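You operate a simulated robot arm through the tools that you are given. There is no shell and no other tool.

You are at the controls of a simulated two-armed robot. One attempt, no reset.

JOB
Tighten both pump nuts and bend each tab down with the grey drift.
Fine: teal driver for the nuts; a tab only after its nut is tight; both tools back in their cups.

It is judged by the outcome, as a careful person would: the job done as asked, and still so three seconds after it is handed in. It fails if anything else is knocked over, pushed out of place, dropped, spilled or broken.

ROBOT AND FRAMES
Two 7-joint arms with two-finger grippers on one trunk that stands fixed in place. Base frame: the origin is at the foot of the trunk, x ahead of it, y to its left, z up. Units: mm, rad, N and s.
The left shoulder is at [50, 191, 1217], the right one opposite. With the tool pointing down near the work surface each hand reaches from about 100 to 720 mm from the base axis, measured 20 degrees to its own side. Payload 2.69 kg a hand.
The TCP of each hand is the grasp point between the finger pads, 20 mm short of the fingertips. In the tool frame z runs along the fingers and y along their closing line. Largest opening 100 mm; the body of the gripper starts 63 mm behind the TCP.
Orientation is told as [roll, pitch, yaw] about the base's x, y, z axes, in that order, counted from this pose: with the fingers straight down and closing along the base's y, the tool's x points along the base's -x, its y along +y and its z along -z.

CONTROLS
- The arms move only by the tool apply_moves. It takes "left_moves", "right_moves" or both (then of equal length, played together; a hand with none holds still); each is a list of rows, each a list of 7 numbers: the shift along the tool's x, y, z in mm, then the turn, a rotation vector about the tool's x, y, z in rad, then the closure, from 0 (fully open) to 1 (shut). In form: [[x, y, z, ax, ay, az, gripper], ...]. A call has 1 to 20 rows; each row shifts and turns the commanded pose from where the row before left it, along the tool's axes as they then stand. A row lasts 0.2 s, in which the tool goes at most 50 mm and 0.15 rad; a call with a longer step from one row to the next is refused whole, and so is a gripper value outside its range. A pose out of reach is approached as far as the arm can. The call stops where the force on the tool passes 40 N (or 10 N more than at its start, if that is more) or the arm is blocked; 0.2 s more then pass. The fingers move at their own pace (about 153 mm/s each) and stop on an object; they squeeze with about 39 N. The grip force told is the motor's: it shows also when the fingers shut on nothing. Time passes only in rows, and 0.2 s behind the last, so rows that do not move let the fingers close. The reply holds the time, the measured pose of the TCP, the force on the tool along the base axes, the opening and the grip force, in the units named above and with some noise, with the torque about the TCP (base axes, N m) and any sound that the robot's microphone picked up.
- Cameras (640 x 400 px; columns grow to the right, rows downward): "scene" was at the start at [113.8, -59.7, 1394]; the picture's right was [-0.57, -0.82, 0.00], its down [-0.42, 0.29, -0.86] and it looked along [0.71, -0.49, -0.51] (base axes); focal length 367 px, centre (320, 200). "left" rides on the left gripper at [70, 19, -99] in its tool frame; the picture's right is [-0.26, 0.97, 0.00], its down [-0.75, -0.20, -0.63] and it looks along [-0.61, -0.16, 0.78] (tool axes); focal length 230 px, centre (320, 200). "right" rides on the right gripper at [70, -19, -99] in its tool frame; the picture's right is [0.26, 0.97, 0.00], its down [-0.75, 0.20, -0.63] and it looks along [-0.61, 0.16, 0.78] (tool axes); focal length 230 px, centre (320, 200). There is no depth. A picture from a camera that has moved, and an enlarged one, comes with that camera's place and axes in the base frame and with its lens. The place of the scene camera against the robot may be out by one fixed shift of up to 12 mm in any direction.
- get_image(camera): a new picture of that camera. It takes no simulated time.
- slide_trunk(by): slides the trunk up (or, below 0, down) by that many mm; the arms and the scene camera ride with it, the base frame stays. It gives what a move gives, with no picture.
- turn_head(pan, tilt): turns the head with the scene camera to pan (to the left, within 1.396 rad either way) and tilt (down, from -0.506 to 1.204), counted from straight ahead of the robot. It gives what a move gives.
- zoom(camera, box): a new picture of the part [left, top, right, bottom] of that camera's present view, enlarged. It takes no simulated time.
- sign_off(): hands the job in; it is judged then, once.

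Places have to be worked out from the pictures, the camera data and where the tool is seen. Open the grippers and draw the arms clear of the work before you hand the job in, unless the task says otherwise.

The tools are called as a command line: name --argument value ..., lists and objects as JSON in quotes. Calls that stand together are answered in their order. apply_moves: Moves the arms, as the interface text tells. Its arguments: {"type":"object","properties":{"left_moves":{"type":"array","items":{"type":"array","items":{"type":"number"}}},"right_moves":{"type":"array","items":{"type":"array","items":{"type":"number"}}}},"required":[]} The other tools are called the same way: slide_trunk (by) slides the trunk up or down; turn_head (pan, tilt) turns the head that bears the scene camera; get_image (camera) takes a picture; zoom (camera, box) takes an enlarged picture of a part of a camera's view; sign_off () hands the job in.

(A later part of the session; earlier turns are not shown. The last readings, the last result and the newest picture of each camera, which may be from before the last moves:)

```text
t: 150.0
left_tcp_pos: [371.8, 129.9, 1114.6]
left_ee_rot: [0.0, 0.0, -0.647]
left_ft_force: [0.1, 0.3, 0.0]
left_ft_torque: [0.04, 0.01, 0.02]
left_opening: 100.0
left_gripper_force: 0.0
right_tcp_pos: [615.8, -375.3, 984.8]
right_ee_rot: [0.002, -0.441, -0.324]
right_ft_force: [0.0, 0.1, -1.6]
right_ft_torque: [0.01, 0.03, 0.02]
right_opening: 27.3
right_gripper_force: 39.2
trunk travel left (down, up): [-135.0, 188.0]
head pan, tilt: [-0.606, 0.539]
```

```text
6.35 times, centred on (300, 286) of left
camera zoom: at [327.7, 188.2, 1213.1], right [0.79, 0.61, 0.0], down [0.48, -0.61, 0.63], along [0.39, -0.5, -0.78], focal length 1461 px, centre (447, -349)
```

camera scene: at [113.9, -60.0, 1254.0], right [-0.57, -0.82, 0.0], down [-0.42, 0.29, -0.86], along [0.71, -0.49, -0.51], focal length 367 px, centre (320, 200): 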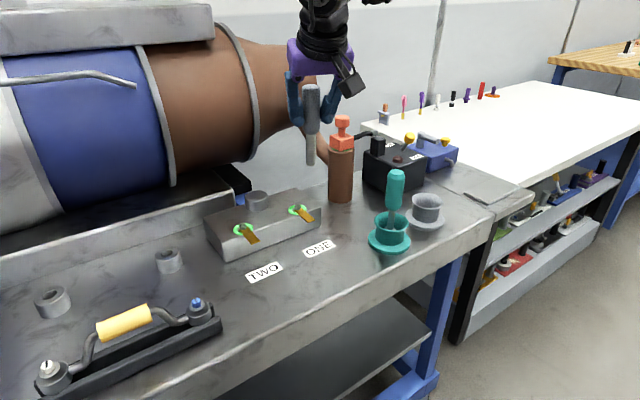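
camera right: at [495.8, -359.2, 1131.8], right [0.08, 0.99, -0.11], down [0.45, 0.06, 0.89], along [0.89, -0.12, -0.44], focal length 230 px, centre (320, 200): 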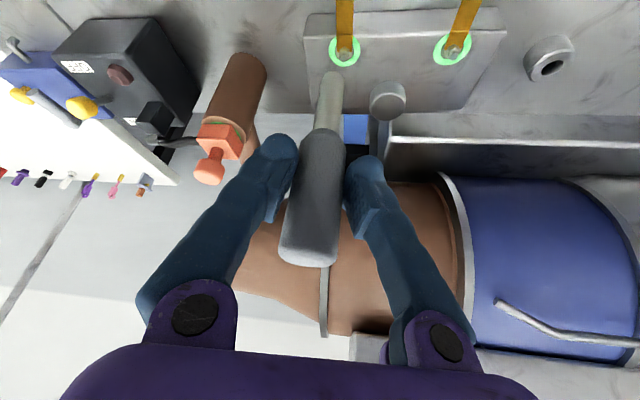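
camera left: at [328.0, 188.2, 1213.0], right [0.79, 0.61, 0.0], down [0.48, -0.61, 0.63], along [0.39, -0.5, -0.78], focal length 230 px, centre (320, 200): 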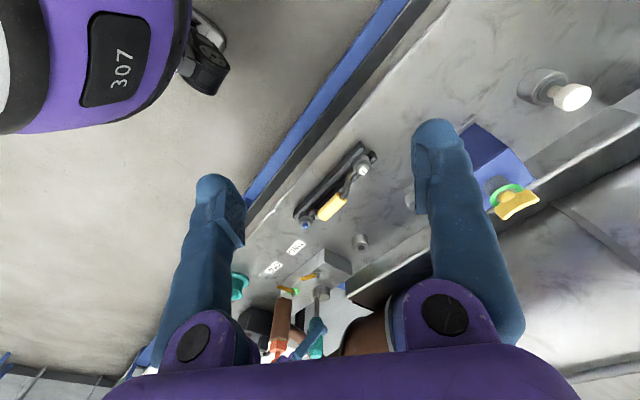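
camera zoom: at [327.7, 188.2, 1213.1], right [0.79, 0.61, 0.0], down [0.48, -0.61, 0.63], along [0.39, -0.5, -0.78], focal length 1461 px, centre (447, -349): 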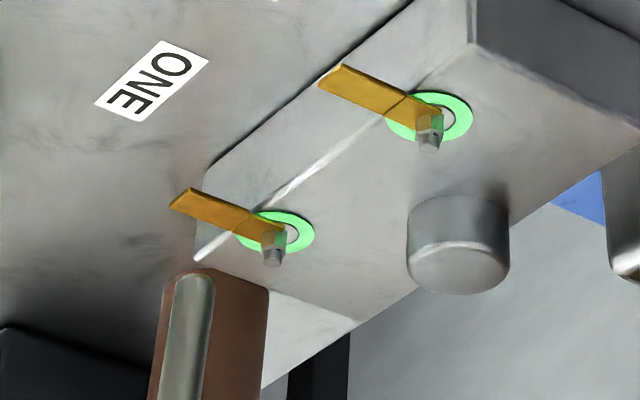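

Tab ONE's outer leaf runs from the crease at x≈637 to its end at x≈605, centred at y≈-375, and the drift tip is near (619,-378). I'll shift (-4,+3) and lower to just above the tab.

apply_moves --right_moves '[[4.3, 1.57, -2.0, 0, 0, 0, 1], [4.3, 0, 9.04, 0, 0, 0, 1], [4.3, 0, 9.04, 0, 0, 0, 1], [0, 0, 0, 0, 0, 0, 1]]'

zoom --camera "right" --box '[260, 0, 420, 100]'

zoom --camera "scene" --box '[280, 170, 360, 230]'

zoom --camera "left" --box '[260, 265, 320, 305]'

```text
t: 151.0
left_tcp_pos: [371.8, 130.4, 1114.9]
left_ee_rot: [-0.001, 0.001, -0.648]
left_ft_force: [-0.5, 1.0, -0.7]
left_ft_torque: [0.02, 0.02, 0.02]
left_opening: 99.9
left_gripper_force: 0.1
right_tcp_pos: [611.3, -372.4, 966.4]
right_ee_rot: [0.001, -0.441, -0.321]
right_ft_force: [0.3, 0.0, -2.7]
right_ft_torque: [0.04, 0.03, 0.04]
right_opening: 27.4
right_gripper_force: 39.4
trunk travel left (down, up): [-135.0, 188.0]
head pan, tilt: [-0.606, 0.539]
```

```text
4.00 times, centred on (340, 50) of right
camera zoom: at [504.9, -356.8, 1026.2], right [0.08, 0.99, -0.11], down [0.45, 0.06, 0.89], along [0.89, -0.12, -0.44], focal length 920 px, centre (240, 800)
```

zoom: 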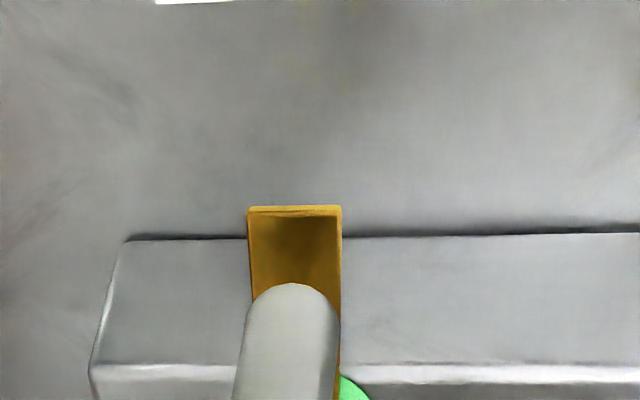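

```text
6.67 times, centred on (320, 200) of scene
camera zoom: at [114.0, -59.8, 1254.0], right [-0.57, -0.82, 0.0], down [-0.42, 0.29, -0.86], along [0.71, -0.49, -0.51], focal length 2444 px, centre (320, 200)
```

zoom: 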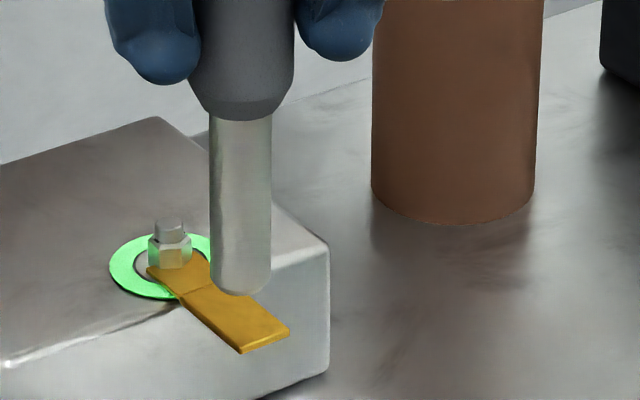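

```text
10.00 times, centred on (290, 285) of left
camera zoom: at [327.8, 188.1, 1213.0], right [0.79, 0.61, 0.0], down [0.48, -0.61, 0.63], along [0.39, -0.5, -0.78], focal length 2301 px, centre (620, -650)
```

zoom: 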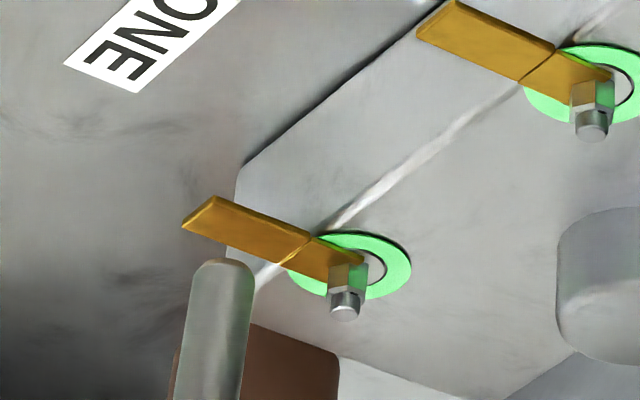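

The tip sits over the middle of tab ONE's outer leaf at about (617.6,-374). Pressing down in 2–3 mm steps while watching the force.

apply_moves --right_moves '[[1.28, 0, 2.71, 0, 0, 0, 1], [1.28, 0, 2.71, 0, 0, 0, 1], [1.28, 0, 2.71, 0, 0, 0, 1], [0.86, 0, 1.81, 0, 0, 0, 1], [0, 0, 0, 0, 0, 0, 1]]'

zoom --camera "left" --box '[260, 265, 320, 305]'

```text
t: 152.2
left_tcp_pos: [372.0, 130.1, 1115.2]
left_ee_rot: [0.001, -0.001, -0.649]
left_ft_force: [-0.5, -0.2, 0.0]
left_ft_torque: [-0.02, 0.02, 0.03]
left_opening: 100.1
left_gripper_force: 0.0
right_tcp_pos: [611.7, -372.7, 955.5]
right_ee_rot: [0.002, -0.441, -0.321]
right_ft_force: [-0.2, -1.0, -1.9]
right_ft_torque: [0.02, 0.0, 0.0]
right_opening: 27.2
right_gripper_force: 39.1
trunk travel left (down, up): [-135.0, 188.0]
head pan, tilt: [-0.606, 0.539]
```

```text
10.00 times, centred on (290, 285) of left
camera zoom: at [327.8, 188.1, 1213.0], right [0.79, 0.61, 0.0], down [0.48, -0.61, 0.63], along [0.39, -0.5, -0.78], focal length 2301 px, centre (620, -650)
```

zoom: 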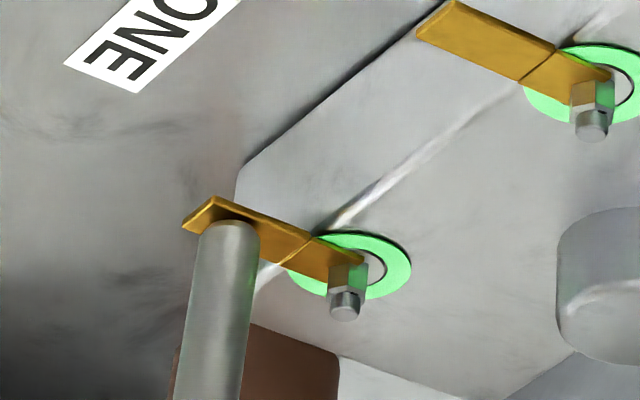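

Nearly touching. Continuing the press.

apply_moves --right_moves '[[0.86, 0, 1.81, 0, 0, 0, 1], [0.86, 0, 1.81, 0, 0, 0, 1], [0.86, 0, 1.81, 0, 0, 0, 1], [0, 0, 0, 0, 0, 0, 1]]'

zoom --camera "left" --box '[260, 265, 320, 305]'

```text
t: 153.2
left_tcp_pos: [371.0, 130.0, 1114.4]
left_ee_rot: [-0.001, 0.0, -0.648]
left_ft_force: [0.0, -0.3, 0.3]
left_ft_torque: [-0.04, -0.02, -0.01]
left_opening: 100.1
left_gripper_force: 0.0
right_tcp_pos: [612.3, -372.5, 951.4]
right_ee_rot: [0.004, -0.443, -0.32]
right_ft_force: [-0.4, -0.2, 4.1]
right_ft_torque: [-0.02, -0.05, -0.02]
right_opening: 27.4
right_gripper_force: 39.5
trunk travel left (down, up): [-135.0, 188.0]
head pan, tilt: [-0.606, 0.539]
```

```text
10.00 times, centred on (290, 285) of left
camera zoom: at [327.3, 188.3, 1213.2], right [0.79, 0.61, 0.0], down [0.48, -0.61, 0.63], along [0.39, -0.5, -0.78], focal length 2301 px, centre (620, -650)
```

zoom: 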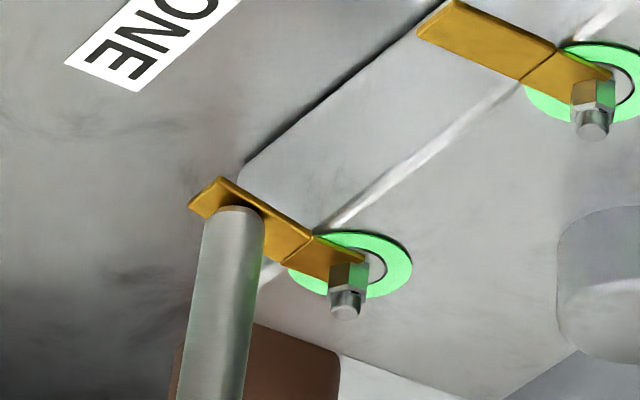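

The tab is starting to bend with only about 6 N. Pressing further.

apply_moves --right_moves '[[1.07, 0, 2.26, 0, 0, 0, 1], [1.07, 0, 2.26, 0, 0, 0, 1], [1.07, 0, 2.26, 0, 0, 0, 1], [1.07, 0, 2.26, 0, 0, 0, 1], [0, 0, 0, 0, 0, 0, 1]]'

zoom --camera "left" --box '[260, 265, 320, 305]'

zoom --camera "scene" --box '[280, 180, 360, 240]'

```text
t: 154.4
left_tcp_pos: [371.5, 130.5, 1115.0]
left_ee_rot: [-0.001, -0.004, -0.647]
left_ft_force: [0.1, -0.3, 0.4]
left_ft_torque: [0.01, -0.01, -0.01]
left_opening: 100.0
left_gripper_force: 0.1
right_tcp_pos: [610.4, -372.2, 938.8]
right_ee_rot: [0.003, -0.441, -0.322]
right_ft_force: [-2.7, 0.4, 0.5]
right_ft_torque: [-0.02, 0.19, -0.03]
right_opening: 27.6
right_gripper_force: 39.2
trunk travel left (down, up): [-135.0, 188.0]
head pan, tilt: [-0.606, 0.539]
```

```text
10.00 times, centred on (290, 285) of left
camera zoom: at [327.5, 188.2, 1213.1], right [0.79, 0.61, 0.0], down [0.48, -0.61, 0.63], along [0.39, -0.5, -0.78], focal length 2301 px, centre (620, -650)
```

zoom: 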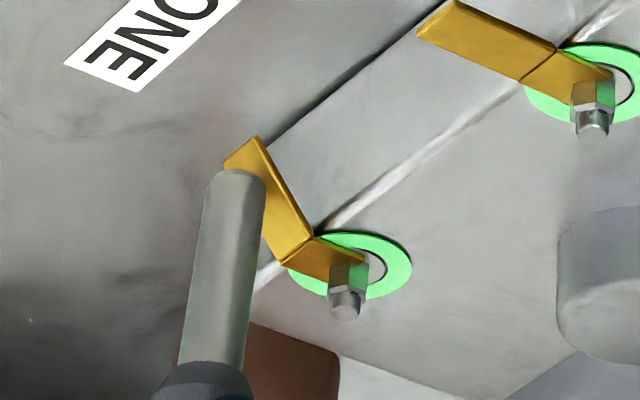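

```text
6.67 times, centred on (320, 210) of scene
camera zoom: at [113.6, -59.6, 1254.0], right [-0.57, -0.82, 0.0], down [-0.42, 0.29, -0.86], along [0.71, -0.49, -0.51], focal length 2444 px, centre (320, 133)
```

zoom: 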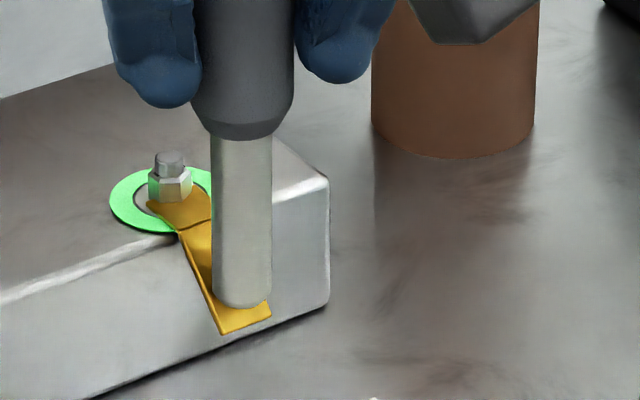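

The tab is about 45° down. Continuing straight down another 10 mm.

apply_moves --right_moves '[[1.07, 0, 2.26, 0, 0, 0, 1], [1.07, 0, 2.26, 0, 0, 0, 1], [1.07, 0, 2.26, 0, 0, 0, 1], [1.07, 0, 2.26, 0, 0, 0, 1], [0, 0, 0, 0, 0, 0, 1]]'

zoom --camera "left" --box '[260, 265, 320, 305]'

zoom --camera "scene" --box '[280, 180, 360, 240]'

```text
t: 155.6
left_tcp_pos: [372.5, 129.9, 1113.9]
left_ee_rot: [0.0, -0.002, -0.647]
left_ft_force: [0.3, 0.0, 0.0]
left_ft_torque: [0.01, 0.02, -0.04]
left_opening: 100.1
left_gripper_force: 0.0
right_tcp_pos: [612.2, -370.3, 928.3]
right_ee_rot: [0.001, -0.442, -0.32]
right_ft_force: [-2.0, -0.3, -0.5]
right_ft_torque: [0.05, 0.13, -0.01]
right_opening: 27.6
right_gripper_force: 38.9
trunk travel left (down, up): [-135.0, 188.0]
head pan, tilt: [-0.606, 0.539]
```

```text
10.00 times, centred on (290, 285) of left
camera zoom: at [327.6, 188.2, 1213.1], right [0.79, 0.61, 0.0], down [0.48, -0.61, 0.63], along [0.39, -0.5, -0.78], focal length 2301 px, centre (620, -650)
```

zoom: 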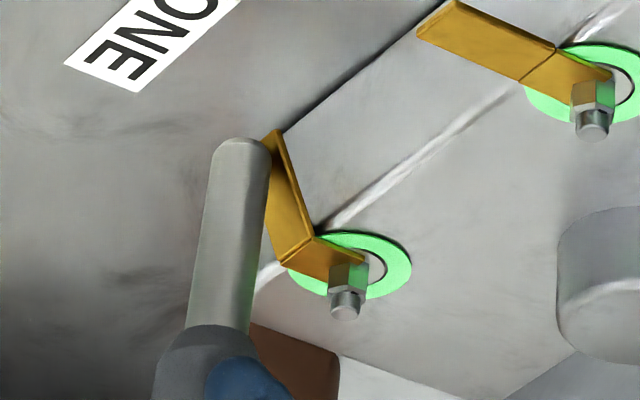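

```text
6.67 times, centred on (320, 210) of scene
camera zoom: at [113.7, -59.7, 1254.0], right [-0.57, -0.82, 0.0], down [-0.42, 0.29, -0.86], along [0.71, -0.49, -0.51], focal length 2444 px, centre (320, 133)
```

zoom: 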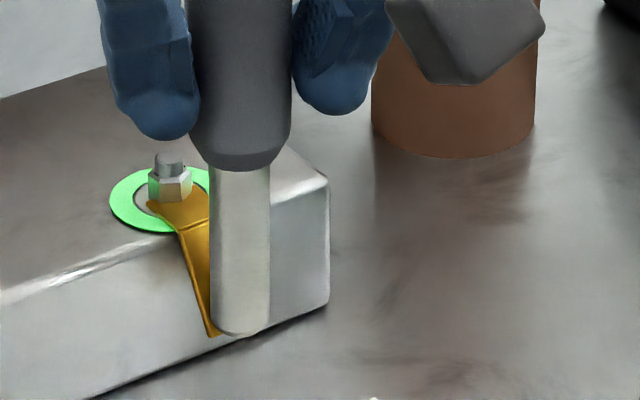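

The leaf is about 65° down with the drift beside it. I'll now push the drift toward the block face in small steps to fold the tab flat.

apply_moves --right_moves '[[-1.29, 0.47, 0.61, 0, 0, 0, 1], [-1.29, 0.47, 0.61, 0, 0, 0, 1], [-1.29, 0.47, 0.61, 0, 0, 0, 1], [-1.29, 0.47, 0.61, 0, 0, 0, 1], [0, 0, 0, 0, 0, 0, 1]]'

zoom --camera "left" --box '[260, 265, 320, 305]'

zoom --camera "scene" --box '[280, 180, 360, 240]'

```text
t: 156.8
left_tcp_pos: [373.4, 130.3, 1114.7]
left_ee_rot: [0.001, -0.001, -0.648]
left_ft_force: [0.1, -0.9, 0.8]
left_ft_torque: [0.0, 0.0, -0.01]
left_opening: 100.1
left_gripper_force: 0.1
right_tcp_pos: [618.1, -371.4, 928.4]
right_ee_rot: [0.002, -0.443, -0.323]
right_ft_force: [-2.0, -0.9, -1.5]
right_ft_torque: [-0.01, 0.27, 0.04]
right_opening: 27.4
right_gripper_force: 38.8
trunk travel left (down, up): [-135.0, 188.0]
head pan, tilt: [-0.606, 0.539]
```

```text
10.00 times, centred on (290, 285) of left
camera zoom: at [327.7, 188.0, 1213.1], right [0.79, 0.61, 0.0], down [0.48, -0.61, 0.63], along [0.39, -0.5, -0.78], focal length 2301 px, centre (620, -650)
```

zoom: 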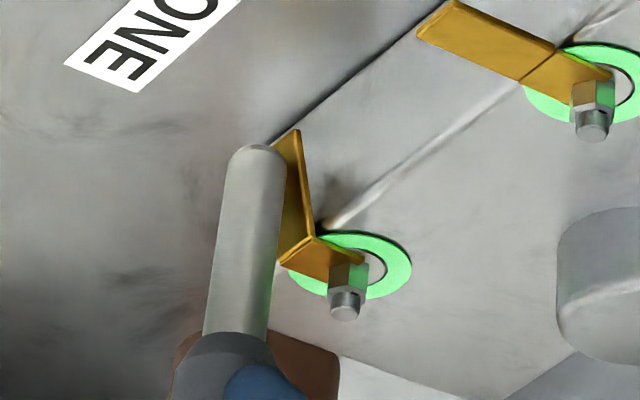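

```text
6.67 times, centred on (320, 210) of scene
camera zoom: at [113.8, -59.8, 1254.0], right [-0.57, -0.82, 0.0], down [-0.42, 0.29, -0.86], along [0.71, -0.49, -0.51], focal length 2444 px, centre (320, 133)
```

zoom: 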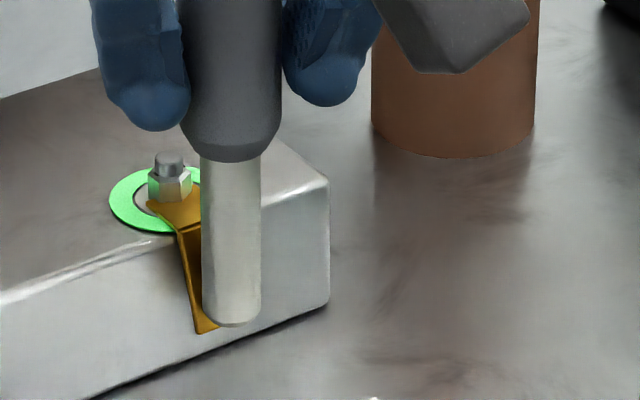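

Almost vertical. A few more steps toward the face until it seats against the block.

apply_moves --right_moves '[[-1.29, 0.47, 0.61, 0, 0, 0, 1], [-1.29, 0.47, 0.61, 0, 0, 0, 1], [0, 0, 0, 0, 0, 0, 1]]'

zoom --camera "left" --box '[260, 265, 320, 305]'

```text
t: 157.6
left_tcp_pos: [371.3, 130.1, 1114.9]
left_ee_rot: [0.001, 0.001, -0.646]
left_ft_force: [0.4, -0.1, -0.4]
left_ft_torque: [0.02, 0.01, 0.03]
left_opening: 99.8
left_gripper_force: 0.1
right_tcp_pos: [620.7, -371.3, 929.5]
right_ee_rot: [0.001, -0.442, -0.322]
right_ft_force: [-1.9, -0.6, -1.3]
right_ft_torque: [0.0, 0.29, 0.0]
right_opening: 27.4
right_gripper_force: 39.4
trunk travel left (down, up): [-135.0, 188.0]
head pan, tilt: [-0.606, 0.539]
```

```text
10.00 times, centred on (290, 285) of left
camera zoom: at [327.6, 188.1, 1213.1], right [0.79, 0.61, 0.0], down [0.48, -0.61, 0.63], along [0.39, -0.5, -0.78], focal length 2301 px, centre (620, -650)
```

zoom: 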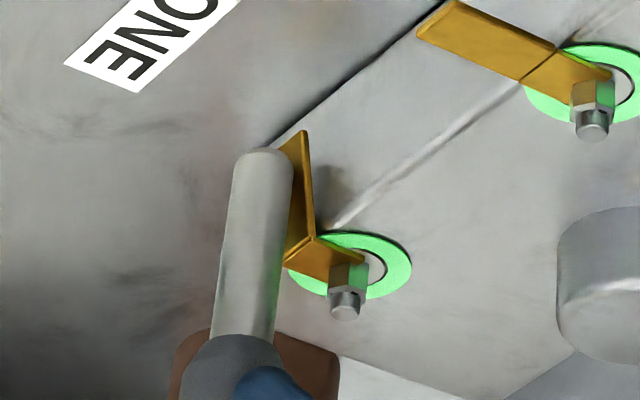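

apply_moves --right_moves '[[-1.29, 0.47, 0.61, 0, 0, 0, 1], [-1.29, 0.47, 0.61, 0, 0, 0, 1], [-1.29, 0.47, 0.61, 0, 0, 0, 1], [0, 0, 0, 0, 0, 0, 1]]'

zoom --camera "left" --box '[260, 265, 320, 305]'

zoom --camera "scene" --box '[280, 180, 360, 240]'

```text
t: 158.6
left_tcp_pos: [372.5, 130.1, 1113.4]
left_ee_rot: [-0.001, -0.001, -0.647]
left_ft_force: [-1.1, 0.8, -0.5]
left_ft_torque: [0.01, -0.02, -0.04]
left_opening: 100.0
left_gripper_force: 0.0
right_tcp_pos: [625.1, -371.8, 929.8]
right_ee_rot: [0.003, -0.44, -0.322]
right_ft_force: [-3.4, -1.1, -3.3]
right_ft_torque: [0.01, 0.31, -0.03]
right_opening: 27.5
right_gripper_force: 38.7
trunk travel left (down, up): [-135.0, 188.0]
head pan, tilt: [-0.606, 0.539]
```

```text
10.00 times, centred on (290, 285) of left
camera zoom: at [327.7, 188.0, 1213.1], right [0.79, 0.61, 0.0], down [0.48, -0.61, 0.63], along [0.39, -0.5, -0.78], focal length 2301 px, centre (620, -650)
```

zoom: 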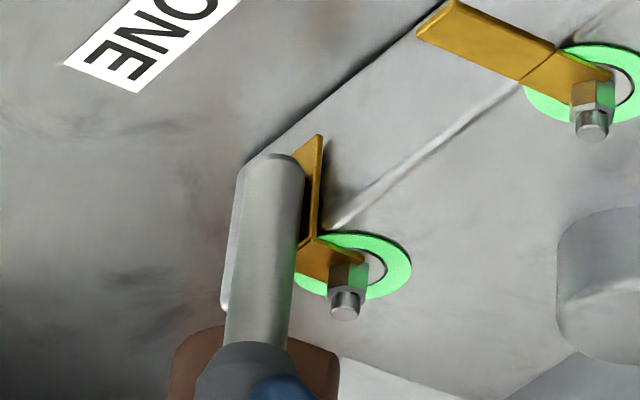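

```text
6.67 times, centred on (320, 210) of scene
camera zoom: at [113.8, -59.9, 1254.0], right [-0.57, -0.82, 0.0], down [-0.42, 0.29, -0.86], along [0.71, -0.49, -0.51], focal length 2444 px, centre (320, 133)
```

zoom: 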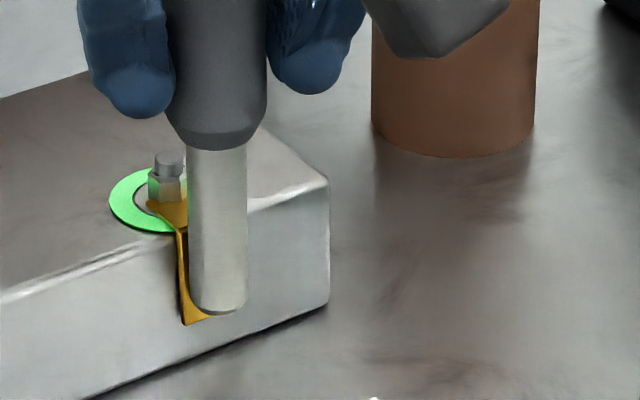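

The leaf now looks vertical. One more light push to press it home, then I'll back off and check for springback.

apply_moves --right_moves '[[-1.29, 0.47, 0.61, 0, 0, 0, 1], [-0.86, 0.31, 0.41, 0, 0, 0, 1], [0, 0, 0, 0, 0, 0, 1]]'

```text
t: 159.4
left_tcp_pos: [370.5, 130.6, 1113.8]
left_ee_rot: [0.0, -0.003, -0.648]
left_ft_force: [0.8, -0.4, -0.8]
left_ft_torque: [-0.01, 0.03, -0.03]
left_opening: 100.0
left_gripper_force: 0.2
right_tcp_pos: [626.7, -371.7, 929.1]
right_ee_rot: [0.002, -0.438, -0.322]
right_ft_force: [-12.1, 1.2, -4.1]
right_ft_torque: [0.2, 1.3, -0.01]
right_opening: 27.3
right_gripper_force: 38.8
trunk travel left (down, up): [-135.0, 188.0]
head pan, tilt: [-0.606, 0.539]
```

Firm contact (12 N) means the tab is against the block. Backing off and lifting to inspect.

apply_moves --right_moves '[[5.2, -1.9, -2.45, 0, 0, 0, 1], [8.6, -3.1, -4.1, 0, 0, 0, 1], [-10.7, 0, -22.6, 0, 0, 0, 1], [-10.7, 0, -22.6, 0, 0, 0, 1], [0, 0, 0, 0, 0, 0, 1]]'

zoom --camera "left" --box '[260, 265, 320, 305]'

zoom --camera "scene" --box '[220, 180, 340, 270]'

```text
t: 160.6
left_tcp_pos: [371.3, 129.3, 1113.6]
left_ee_rot: [-0.001, 0.001, -0.647]
left_ft_force: [0.0, 0.1, 0.0]
left_ft_torque: [-0.01, -0.02, 0.03]
left_opening: 100.1
left_gripper_force: 0.1
right_tcp_pos: [610.3, -372.0, 976.4]
right_ee_rot: [0.001, -0.443, -0.32]
right_ft_force: [0.7, -0.4, -2.8]
right_ft_torque: [0.0, 0.03, 0.01]
right_opening: 27.3
right_gripper_force: 38.6
trunk travel left (down, up): [-135.0, 188.0]
head pan, tilt: [-0.606, 0.539]
```

```text
10.00 times, centred on (290, 285) of left
camera zoom: at [327.9, 188.0, 1213.0], right [0.79, 0.61, 0.0], down [0.48, -0.61, 0.63], along [0.39, -0.5, -0.78], focal length 2301 px, centre (620, -650)
```

zoom: 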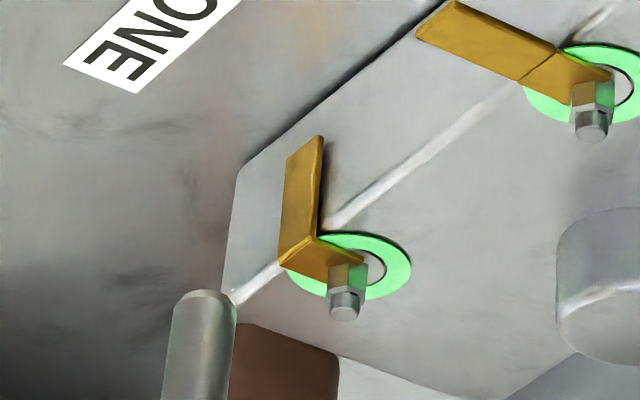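

```text
4.44 times, centred on (280, 225) of scene
camera zoom: at [114.1, -59.8, 1254.0], right [-0.57, -0.82, 0.0], down [-0.42, 0.29, -0.86], along [0.71, -0.49, -0.51], focal length 1630 px, centre (498, 89)
```

zoom: 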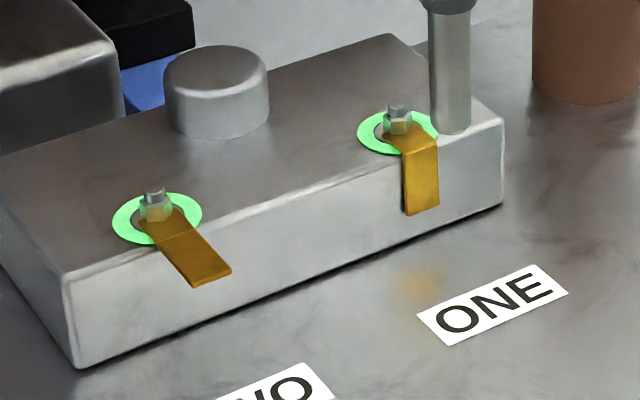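

Tab ONE is folded flat down the front face and its nut is still green. Now I'll move +117 mm in y to tab TWO at the same height.

apply_moves --right_moves '[[10.8, 37, -5.1, 0, 0, 0, 1], [10.8, 37, -5.1, 0, 0, 0, 1], [10.8, 37, -5.1, 0, 0, 0, 1], [0, 0, 0, 0, 0, 0, 1]]'

zoom --camera "right" --box '[260, 0, 420, 100]'

zoom --camera "left" --box '[290, 245, 350, 285]'

zoom --camera "scene" --box '[220, 180, 340, 270]'

```text
t: 161.6
left_tcp_pos: [371.6, 129.7, 1114.6]
left_ee_rot: [0.0, 0.0, -0.649]
left_ft_force: [0.7, 0.5, 0.2]
left_ft_torque: [-0.02, -0.01, -0.01]
left_opening: 99.8
left_gripper_force: 0.0
right_tcp_pos: [614.3, -254.2, 979.4]
right_ee_rot: [0.002, -0.444, -0.325]
right_ft_force: [-1.2, 0.1, -2.2]
right_ft_torque: [0.0, 0.02, 0.02]
right_opening: 27.5
right_gripper_force: 39.1
trunk travel left (down, up): [-135.0, 188.0]
head pan, tilt: [-0.606, 0.539]
```

```text
4.00 times, centred on (340, 50) of right
camera zoom: at [508.0, -239.1, 1039.9], right [0.08, 0.99, -0.11], down [0.45, 0.06, 0.89], along [0.89, -0.12, -0.44], focal length 920 px, centre (240, 800)
```

zoom: 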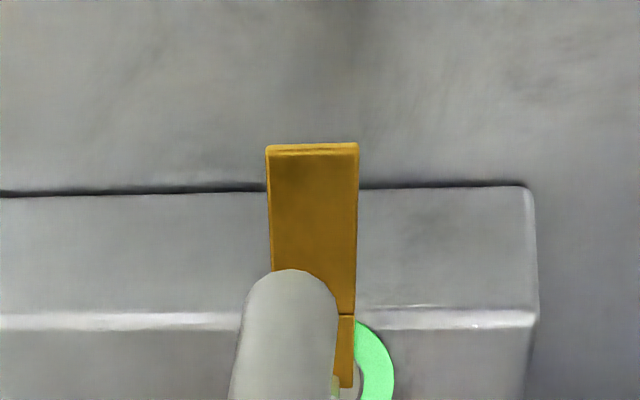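

```text
10.00 times, centred on (320, 265) of left
camera zoom: at [327.7, 188.2, 1213.1], right [0.79, 0.61, 0.0], down [0.48, -0.61, 0.63], along [0.39, -0.5, -0.78], focal length 2301 px, centre (320, -450)
```

zoom: 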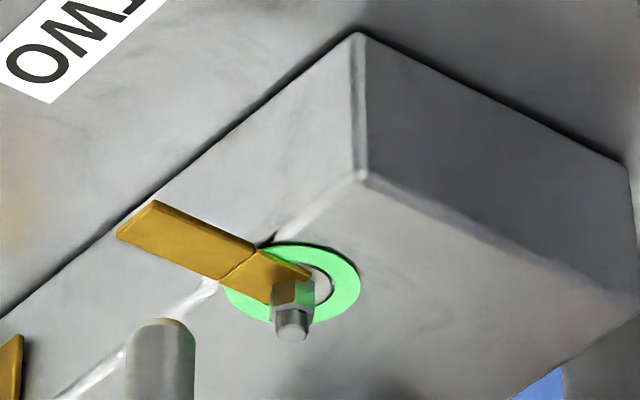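

```text
4.44 times, centred on (280, 225) of scene
camera zoom: at [113.8, -59.7, 1254.1], right [-0.57, -0.82, 0.0], down [-0.42, 0.29, -0.86], along [0.71, -0.49, -0.51], focal length 1630 px, centre (498, 89)
```

zoom: 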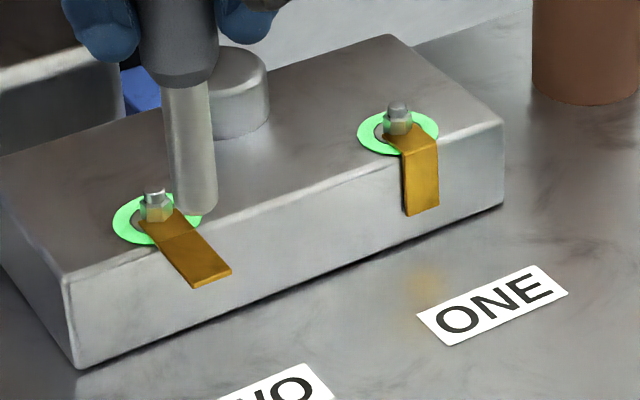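

Tab TWO is centred at y≈-254.5 with the tip at (618,-256.5). I'll shift +2 mm in y, come down onto it, and press.

apply_moves --right_moves '[[1.0, 1.74, -0.47, 0, 0, 0, 1], [4.3, 0, 9.04, 0, 0, 0, 1], [4.3, 0, 9.04, 0, 0, 0, 1], [1.7, 0, 3.6, 0, 0, 0, 1], [0, 0, 0, 0, 0, 0, 1]]'

zoom --camera "left" --box '[290, 245, 350, 285]'

zoom --camera "scene" --box '[220, 190, 300, 250]'

```text
t: 162.8
left_tcp_pos: [371.5, 130.5, 1114.6]
left_ee_rot: [0.001, 0.0, -0.648]
left_ft_force: [0.2, 0.2, 0.1]
left_ft_torque: [0.01, 0.02, -0.04]
left_opening: 100.1
left_gripper_force: 0.0
right_tcp_pos: [613.2, -251.9, 955.4]
right_ee_rot: [0.0, -0.441, -0.32]
right_ft_force: [0.5, -0.1, -1.8]
right_ft_torque: [0.04, 0.03, 0.0]
right_opening: 27.6
right_gripper_force: 38.9
trunk travel left (down, up): [-135.0, 188.0]
head pan, tilt: [-0.606, 0.539]
```

```text
10.00 times, centred on (320, 265) of left
camera zoom: at [327.8, 188.1, 1213.0], right [0.79, 0.61, 0.0], down [0.48, -0.61, 0.63], along [0.39, -0.5, -0.78], focal length 2301 px, centre (320, -450)
```

zoom: 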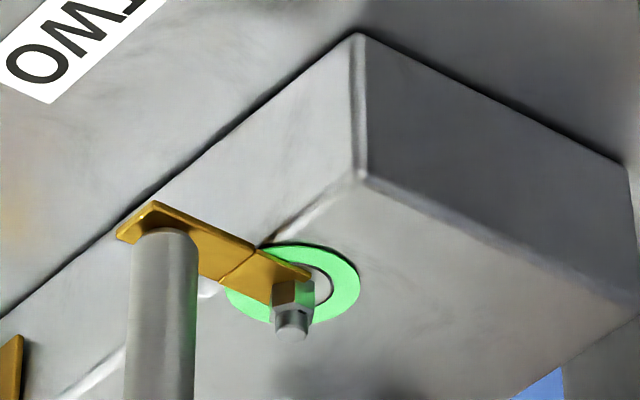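

```text
6.67 times, centred on (260, 220) of scene
camera zoom: at [114.0, -59.7, 1254.0], right [-0.57, -0.82, 0.0], down [-0.42, 0.29, -0.86], along [0.71, -0.49, -0.51], focal length 2444 px, centre (720, 67)
```

zoom: 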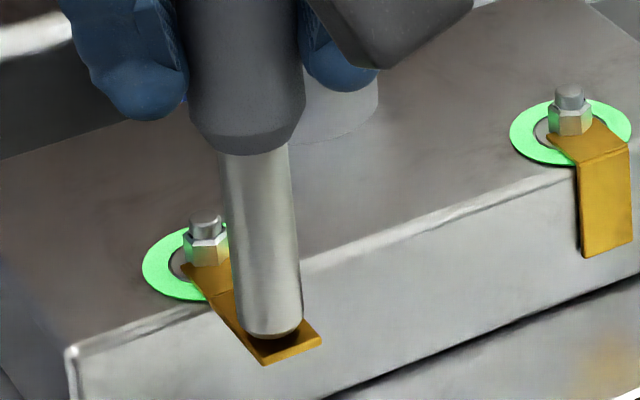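

Tip is right over the leaf of tab TWO. Pressing down in 2.5 mm steps.

apply_moves --right_moves '[[1.07, 0, 2.26, 0, 0, 0, 1], [1.07, 0, 2.26, 0, 0, 0, 1], [1.07, 0, 2.26, 0, 0, 0, 1], [1.07, 0, 2.26, 0, 0, 0, 1], [1.07, 0, 2.26, 0, 0, 0, 1], [1.07, 0, 2.26, 0, 0, 0, 1], [0, 0, 0, 0, 0, 0, 1]]'

zoom --camera "left" --box '[290, 245, 350, 285]'

```text
t: 164.4
left_tcp_pos: [371.2, 129.9, 1114.4]
left_ee_rot: [-0.002, 0.0, -0.649]
left_ft_force: [0.3, -0.5, -0.8]
left_ft_torque: [-0.01, 0.01, -0.03]
left_opening: 100.0
left_gripper_force: 0.1
right_tcp_pos: [612.5, -251.8, 938.9]
right_ee_rot: [0.002, -0.442, -0.322]
right_ft_force: [-2.2, -0.1, 0.8]
right_ft_torque: [-0.01, 0.14, -0.02]
right_opening: 27.4
right_gripper_force: 38.9
trunk travel left (down, up): [-135.0, 188.0]
head pan, tilt: [-0.606, 0.539]
```

```text
10.00 times, centred on (320, 265) of left
camera zoom: at [327.5, 188.2, 1213.1], right [0.79, 0.61, 0.0], down [0.48, -0.61, 0.63], along [0.39, -0.5, -0.78], focal length 2301 px, centre (320, -450)
```

zoom: 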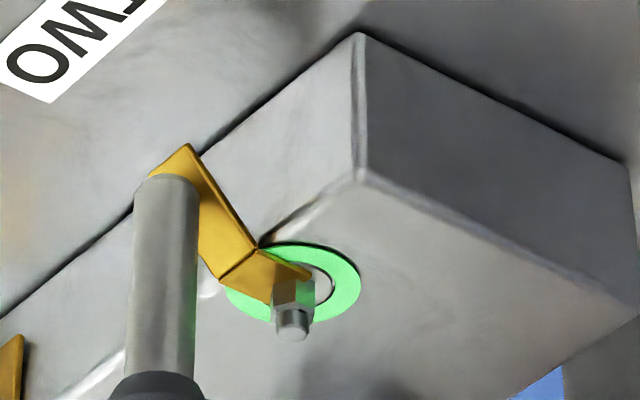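

Bending as before, about 45°. Continuing down 10 mm.

apply_moves --right_moves '[[1.07, 0, 2.26, 0, 0, 0, 1], [1.07, 0, 2.26, 0, 0, 0, 1], [1.07, 0, 2.26, 0, 0, 0, 1], [1.07, 0, 2.26, 0, 0, 0, 1], [0, 0, 0, 0, 0, 0, 1]]'

zoom --camera "left" --box '[290, 245, 350, 285]'

zoom --camera "scene" --box '[220, 190, 300, 250]'

```text
t: 165.6
left_tcp_pos: [372.0, 130.6, 1114.3]
left_ee_rot: [0.0, -0.001, -0.647]
left_ft_force: [0.1, 0.2, 0.7]
left_ft_torque: [0.01, 0.01, 0.02]
left_opening: 99.9
left_gripper_force: 0.1
right_tcp_pos: [613.2, -253.1, 929.8]
right_ee_rot: [0.001, -0.441, -0.321]
right_ft_force: [-1.7, -0.2, -1.1]
right_ft_torque: [0.06, 0.15, 0.01]
right_opening: 27.5
right_gripper_force: 39.5
trunk travel left (down, up): [-135.0, 188.0]
head pan, tilt: [-0.606, 0.539]
```

```text
10.00 times, centred on (320, 265) of left
camera zoom: at [327.6, 188.2, 1213.1], right [0.79, 0.61, 0.0], down [0.48, -0.61, 0.63], along [0.39, -0.5, -0.78], focal length 2301 px, centre (320, -450)
```

zoom: 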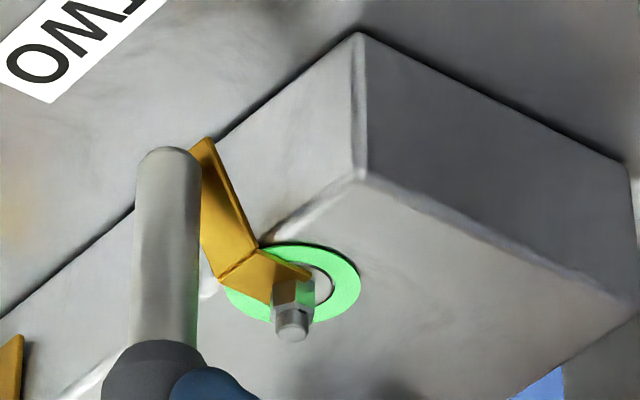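

```text
6.67 times, centred on (260, 220) of scene
camera zoom: at [113.7, -59.6, 1254.0], right [-0.57, -0.82, 0.0], down [-0.42, 0.29, -0.86], along [0.71, -0.49, -0.51], focal length 2444 px, centre (720, 67)
```

zoom: 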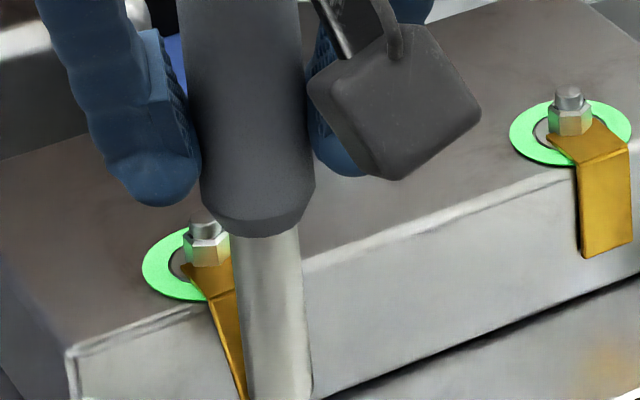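

Now pushing toward the block face to fold the leaf flat.

apply_moves --right_moves '[[-1.29, 0.47, 0.61, 0, 0, 0, 1], [-1.29, 0.47, 0.61, 0, 0, 0, 1], [-1.29, 0.47, 0.61, 0, 0, 0, 1], [-1.29, 0.47, 0.61, 0, 0, 0, 1], [-1.29, 0.47, 0.61, 0, 0, 0, 1], [-1.29, 0.47, 0.61, 0, 0, 0, 1], [0, 0, 0, 0, 0, 0, 1]]'

zoom --camera "left" --box '[290, 245, 350, 285]'

```text
t: 167.2
left_tcp_pos: [371.9, 130.0, 1114.6]
left_ee_rot: [0.0, 0.0, -0.648]
left_ft_force: [0.8, -0.3, -0.1]
left_ft_torque: [0.01, -0.01, -0.01]
left_opening: 100.0
left_gripper_force: 0.1
right_tcp_pos: [622.6, -253.3, 929.2]
right_ee_rot: [0.001, -0.441, -0.321]
right_ft_force: [-2.2, -0.2, -3.0]
right_ft_torque: [0.01, 0.27, -0.01]
right_opening: 27.3
right_gripper_force: 38.8
trunk travel left (down, up): [-135.0, 188.0]
head pan, tilt: [-0.606, 0.539]
```

```text
10.00 times, centred on (320, 265) of left
camera zoom: at [327.7, 188.1, 1213.1], right [0.79, 0.61, 0.0], down [0.48, -0.61, 0.63], along [0.39, -0.5, -0.78], focal length 2301 px, centre (320, -450)
```

zoom: 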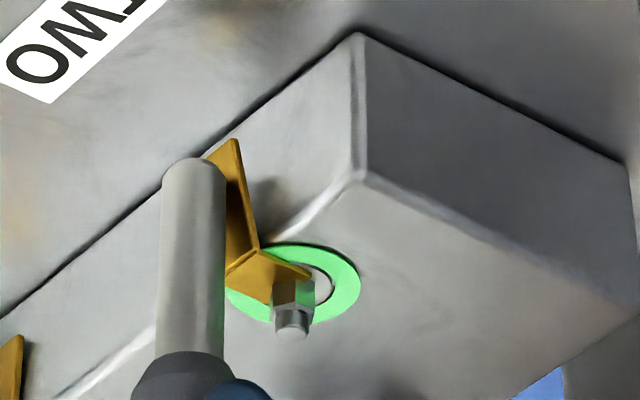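

apply_moves --right_moves '[[-1.29, 0.47, 0.61, 0, 0, 0, 1], [-1.29, 0.47, 0.61, 0, 0, 0, 1], [-1.29, 0.47, 0.61, 0, 0, 0, 1], [0, 0, 0, 0, 0, 0, 1]]'

zoom --camera "left" --box '[290, 245, 350, 285]'

```text
t: 168.2
left_tcp_pos: [371.8, 130.7, 1114.6]
left_ee_rot: [0.0, 0.001, -0.647]
left_ft_force: [0.1, 0.1, -0.4]
left_ft_torque: [0.0, 0.0, 0.0]
left_opening: 100.2
left_gripper_force: 0.0
right_tcp_pos: [625.3, -252.4, 929.2]
right_ee_rot: [0.001, -0.442, -0.322]
right_ft_force: [-3.0, 0.3, -3.2]
right_ft_torque: [0.07, 0.32, 0.0]
right_opening: 27.3
right_gripper_force: 39.6
trunk travel left (down, up): [-135.0, 188.0]
head pan, tilt: [-0.606, 0.539]
```

```text
10.00 times, centred on (320, 265) of left
camera zoom: at [327.6, 188.1, 1213.1], right [0.79, 0.61, 0.0], down [0.48, -0.61, 0.63], along [0.39, -0.5, -0.78], focal length 2301 px, centre (320, -450)
```

zoom: 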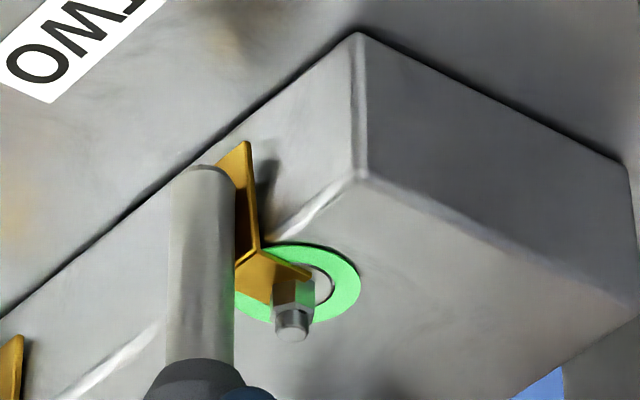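

apply_moves --right_moves '[[-1.29, 0.47, 0.61, 0, 0, 0, 1], [-1.29, 0.47, 0.61, 0, 0, 0, 1], [0, 0, 0, 0, 0, 0, 1]]'

zoom --camera "left" --box '[290, 245, 350, 285]'

```text
t: 169.0
left_tcp_pos: [371.0, 131.0, 1113.5]
left_ee_rot: [-0.001, -0.002, -0.647]
left_ft_force: [0.1, -0.2, 0.3]
left_ft_torque: [0.01, 0.02, -0.01]
left_opening: 100.2
left_gripper_force: 0.1
right_tcp_pos: [628.4, -253.8, 929.8]
right_ee_rot: [0.001, -0.439, -0.321]
right_ft_force: [-10.3, 3.8, -3.2]
right_ft_torque: [0.22, 0.91, 0.02]
right_opening: 27.5
right_gripper_force: 38.9
trunk travel left (down, up): [-135.0, 188.0]
head pan, tilt: [-0.606, 0.539]
```

```text
10.00 times, centred on (320, 265) of left
camera zoom: at [327.0, 188.4, 1213.2], right [0.79, 0.61, 0.0], down [0.48, -0.61, 0.63], along [0.39, -0.5, -0.78], focal length 2301 px, centre (320, -450)
```

zoom: 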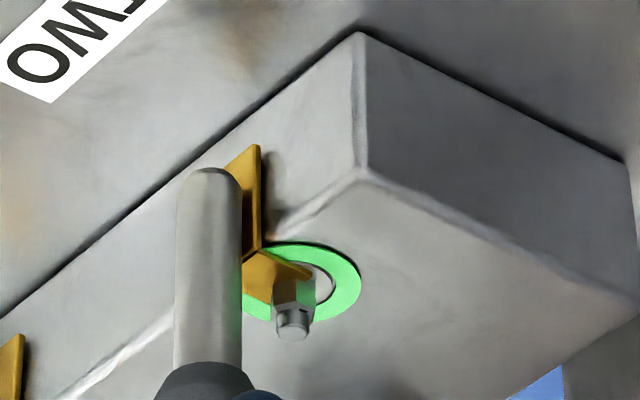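

Firm contact and the leaf is vertical. Backing off and lifting clear.

apply_moves --right_moves '[[5.2, -1.9, -2.45, 0, 0, 0, 1], [8.6, -3.1, -4.1, 0, 0, 0, 1], [-10.7, 0, -22.6, 0, 0, 0, 1], [-10.7, 0, -22.6, 0, 0, 0, 1], [-10.7, 0, -22.6, 0, 0, 0, 1], [0, 0, 0, 0, 0, 0, 1]]'

zoom --camera "scene" --box '[200, 170, 340, 270]'

zoom --camera "left" --box '[250, 245, 350, 310]'

```text
t: 170.4
left_tcp_pos: [372.6, 130.5, 1113.8]
left_ee_rot: [0.001, -0.001, -0.647]
left_ft_force: [0.6, 0.6, -0.6]
left_ft_torque: [-0.01, 0.0, -0.02]
left_opening: 100.2
left_gripper_force: 0.0
right_tcp_pos: [613.7, -251.9, 1004.7]
right_ee_rot: [0.001, -0.443, -0.321]
right_ft_force: [-0.4, -0.6, -2.2]
right_ft_torque: [-0.03, 0.02, 0.02]
right_opening: 27.1
right_gripper_force: 38.9
trunk travel left (down, up): [-135.0, 188.0]
head pan, tilt: [-0.606, 0.539]
```

```text
4.00 times, centred on (270, 220) of scene
camera zoom: at [114.1, -59.8, 1254.0], right [-0.57, -0.82, 0.0], down [-0.42, 0.29, -0.86], along [0.71, -0.49, -0.51], focal length 1466 px, centre (520, 120)
```

zoom: 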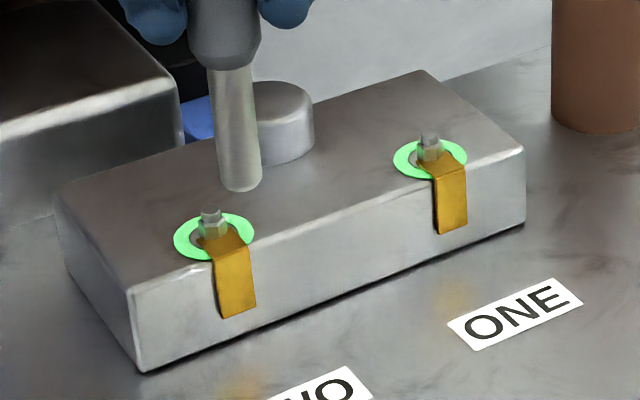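

```text
6.15 times, centred on (300, 278) of left
camera zoom: at [328.0, 188.1, 1213.0], right [0.79, 0.61, 0.0], down [0.48, -0.61, 0.63], along [0.39, -0.5, -0.78], focal length 1416 px, centre (443, -277)
```

zoom: 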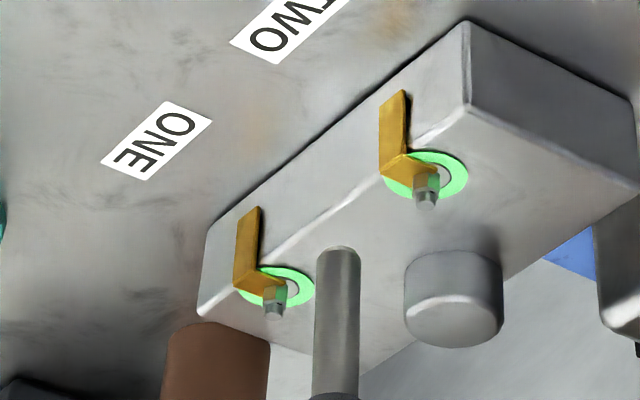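

Both tabs are folded down and both rings remain green. Now I'll raise the drift and carry it back over its grey cup.

apply_moves --right_moves '[[-14.2, 0, -29.8, 0, 0, 0, 1], [-14.2, 0, -29.8, 0, 0, 0, 1], [-3.0, -37.7, 1.43, 0, 0, 0, 1], [-3.0, -37.7, 1.43, 0, 0, 0, 1], [-3.0, -37.7, 1.43, 0, 0, 0, 1], [-3.0, -37.7, 1.43, 0, 0, 0, 1], [-3.0, -37.7, 1.43, 0, 0, 0, 1], [-3.0, -37.7, 1.43, 0, 0, 0, 1], [-3.0, -37.7, 1.43, 0, 0, 0, 1], [-3.0, -37.7, 1.43, 0, 0, 0, 1], [-3.0, -37.7, 1.43, 0, 0, 0, 1], [-3.0, -37.7, 1.43, 0, 0, 0, 1], [0, 0, 0, 0, 0, 0, 1]]'

get_image --camera "right"

zoom --camera "scene" --box '[360, 50, 480, 250]'

```text
t: 173.2
left_tcp_pos: [371.2, 130.2, 1113.9]
left_ee_rot: [-0.001, 0.0, -0.647]
left_ft_force: [-0.2, 0.1, -1.0]
left_ft_torque: [0.01, -0.01, -0.01]
left_opening: 100.0
left_gripper_force: 0.1
right_tcp_pos: [524.4, -622.4, 1070.3]
right_ee_rot: [0.002, -0.443, -0.321]
right_ft_force: [-0.4, -0.2, -3.0]
right_ft_torque: [0.0, -0.01, -0.03]
right_opening: 27.6
right_gripper_force: 39.2
trunk travel left (down, up): [-135.0, 188.0]
head pan, tilt: [-0.606, 0.539]
```

```text
taken
camera right: at [418.0, -606.7, 1130.3], right [0.08, 0.99, -0.11], down [0.45, 0.06, 0.89], along [0.89, -0.12, -0.44], focal length 230 px, centre (320, 200)
```

right: 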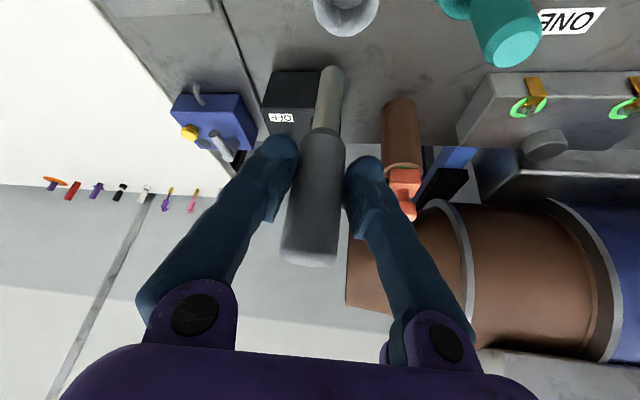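

```text
2.00 times, centred on (420, 150) of scene
camera zoom: at [113.9, -59.7, 1254.0], right [-0.57, -0.82, 0.0], down [-0.42, 0.29, -0.86], along [0.71, -0.49, -0.51], focal length 733 px, centre (120, 300)
```

zoom: 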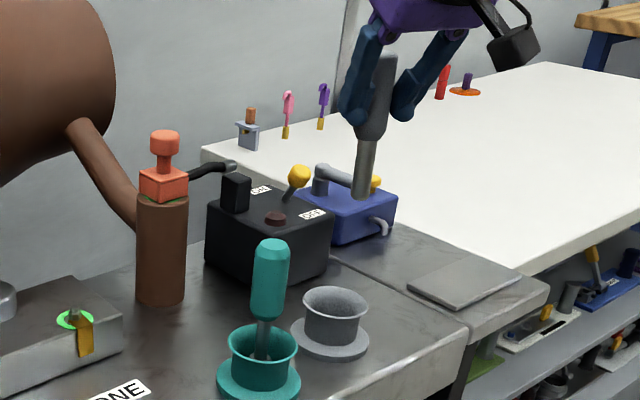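

Above the grey cup. I'll lower until the tip is just above the rim and check alignment.

apply_moves --right_moves '[[10.2, 0, 21.46, 0, 0, 0, 1], [10.2, 0, 21.46, 0, 0, 0, 1], [10.2, 0, 21.46, 0, 0, 0, 1], [10.2, 0, 21.46, 0, 0, 0, 1], [0, 0, 0, 0, 0, 0, 1]]'

zoom --camera "right" --box '[260, 0, 420, 100]'

zoom --camera "scene" --box '[380, 120, 470, 240]'

```text
t: 174.4
left_tcp_pos: [372.0, 130.3, 1114.6]
left_ee_rot: [0.0, 0.0, -0.648]
left_ft_force: [0.1, 0.2, 0.5]
left_ft_torque: [0.02, -0.01, 0.01]
left_opening: 100.1
left_gripper_force: 0.1
right_tcp_pos: [526.2, -620.6, 977.4]
right_ee_rot: [0.001, -0.442, -0.321]
right_ft_force: [0.2, 0.3, -2.1]
right_ft_torque: [-0.01, 0.0, 0.01]
right_opening: 27.3
right_gripper_force: 39.2
trunk travel left (down, up): [-135.0, 188.0]
head pan, tilt: [-0.606, 0.539]
```

```text
4.00 times, centred on (340, 50) of right
camera zoom: at [419.1, -604.2, 1037.1], right [0.08, 0.99, -0.11], down [0.45, 0.06, 0.89], along [0.89, -0.12, -0.44], focal length 920 px, centre (240, 800)
```

zoom: 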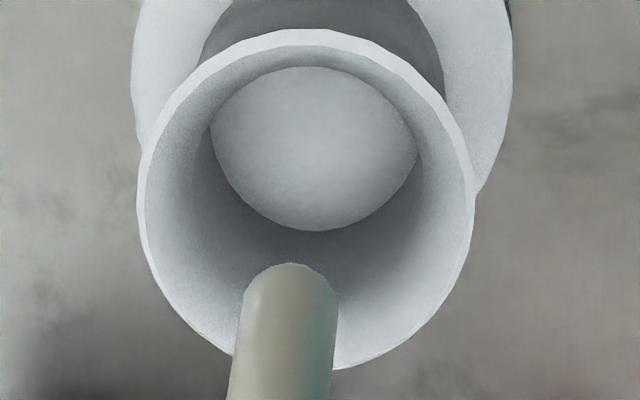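

```text
3.33 times, centred on (425, 180) of scene
camera zoom: at [113.9, -59.7, 1254.0], right [-0.57, -0.82, 0.0], down [-0.42, 0.29, -0.86], along [0.71, -0.49, -0.51], focal length 1222 px, centre (-30, 267)
```

zoom: 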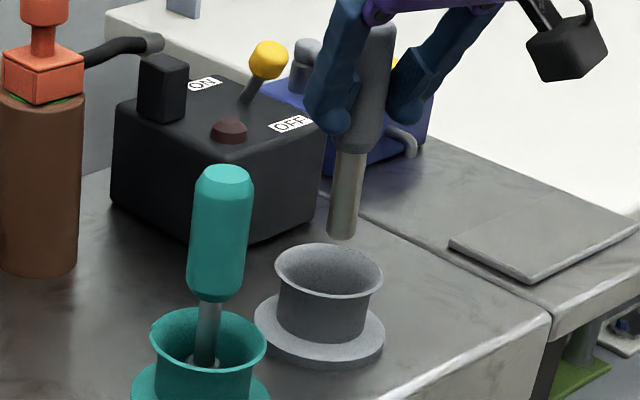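

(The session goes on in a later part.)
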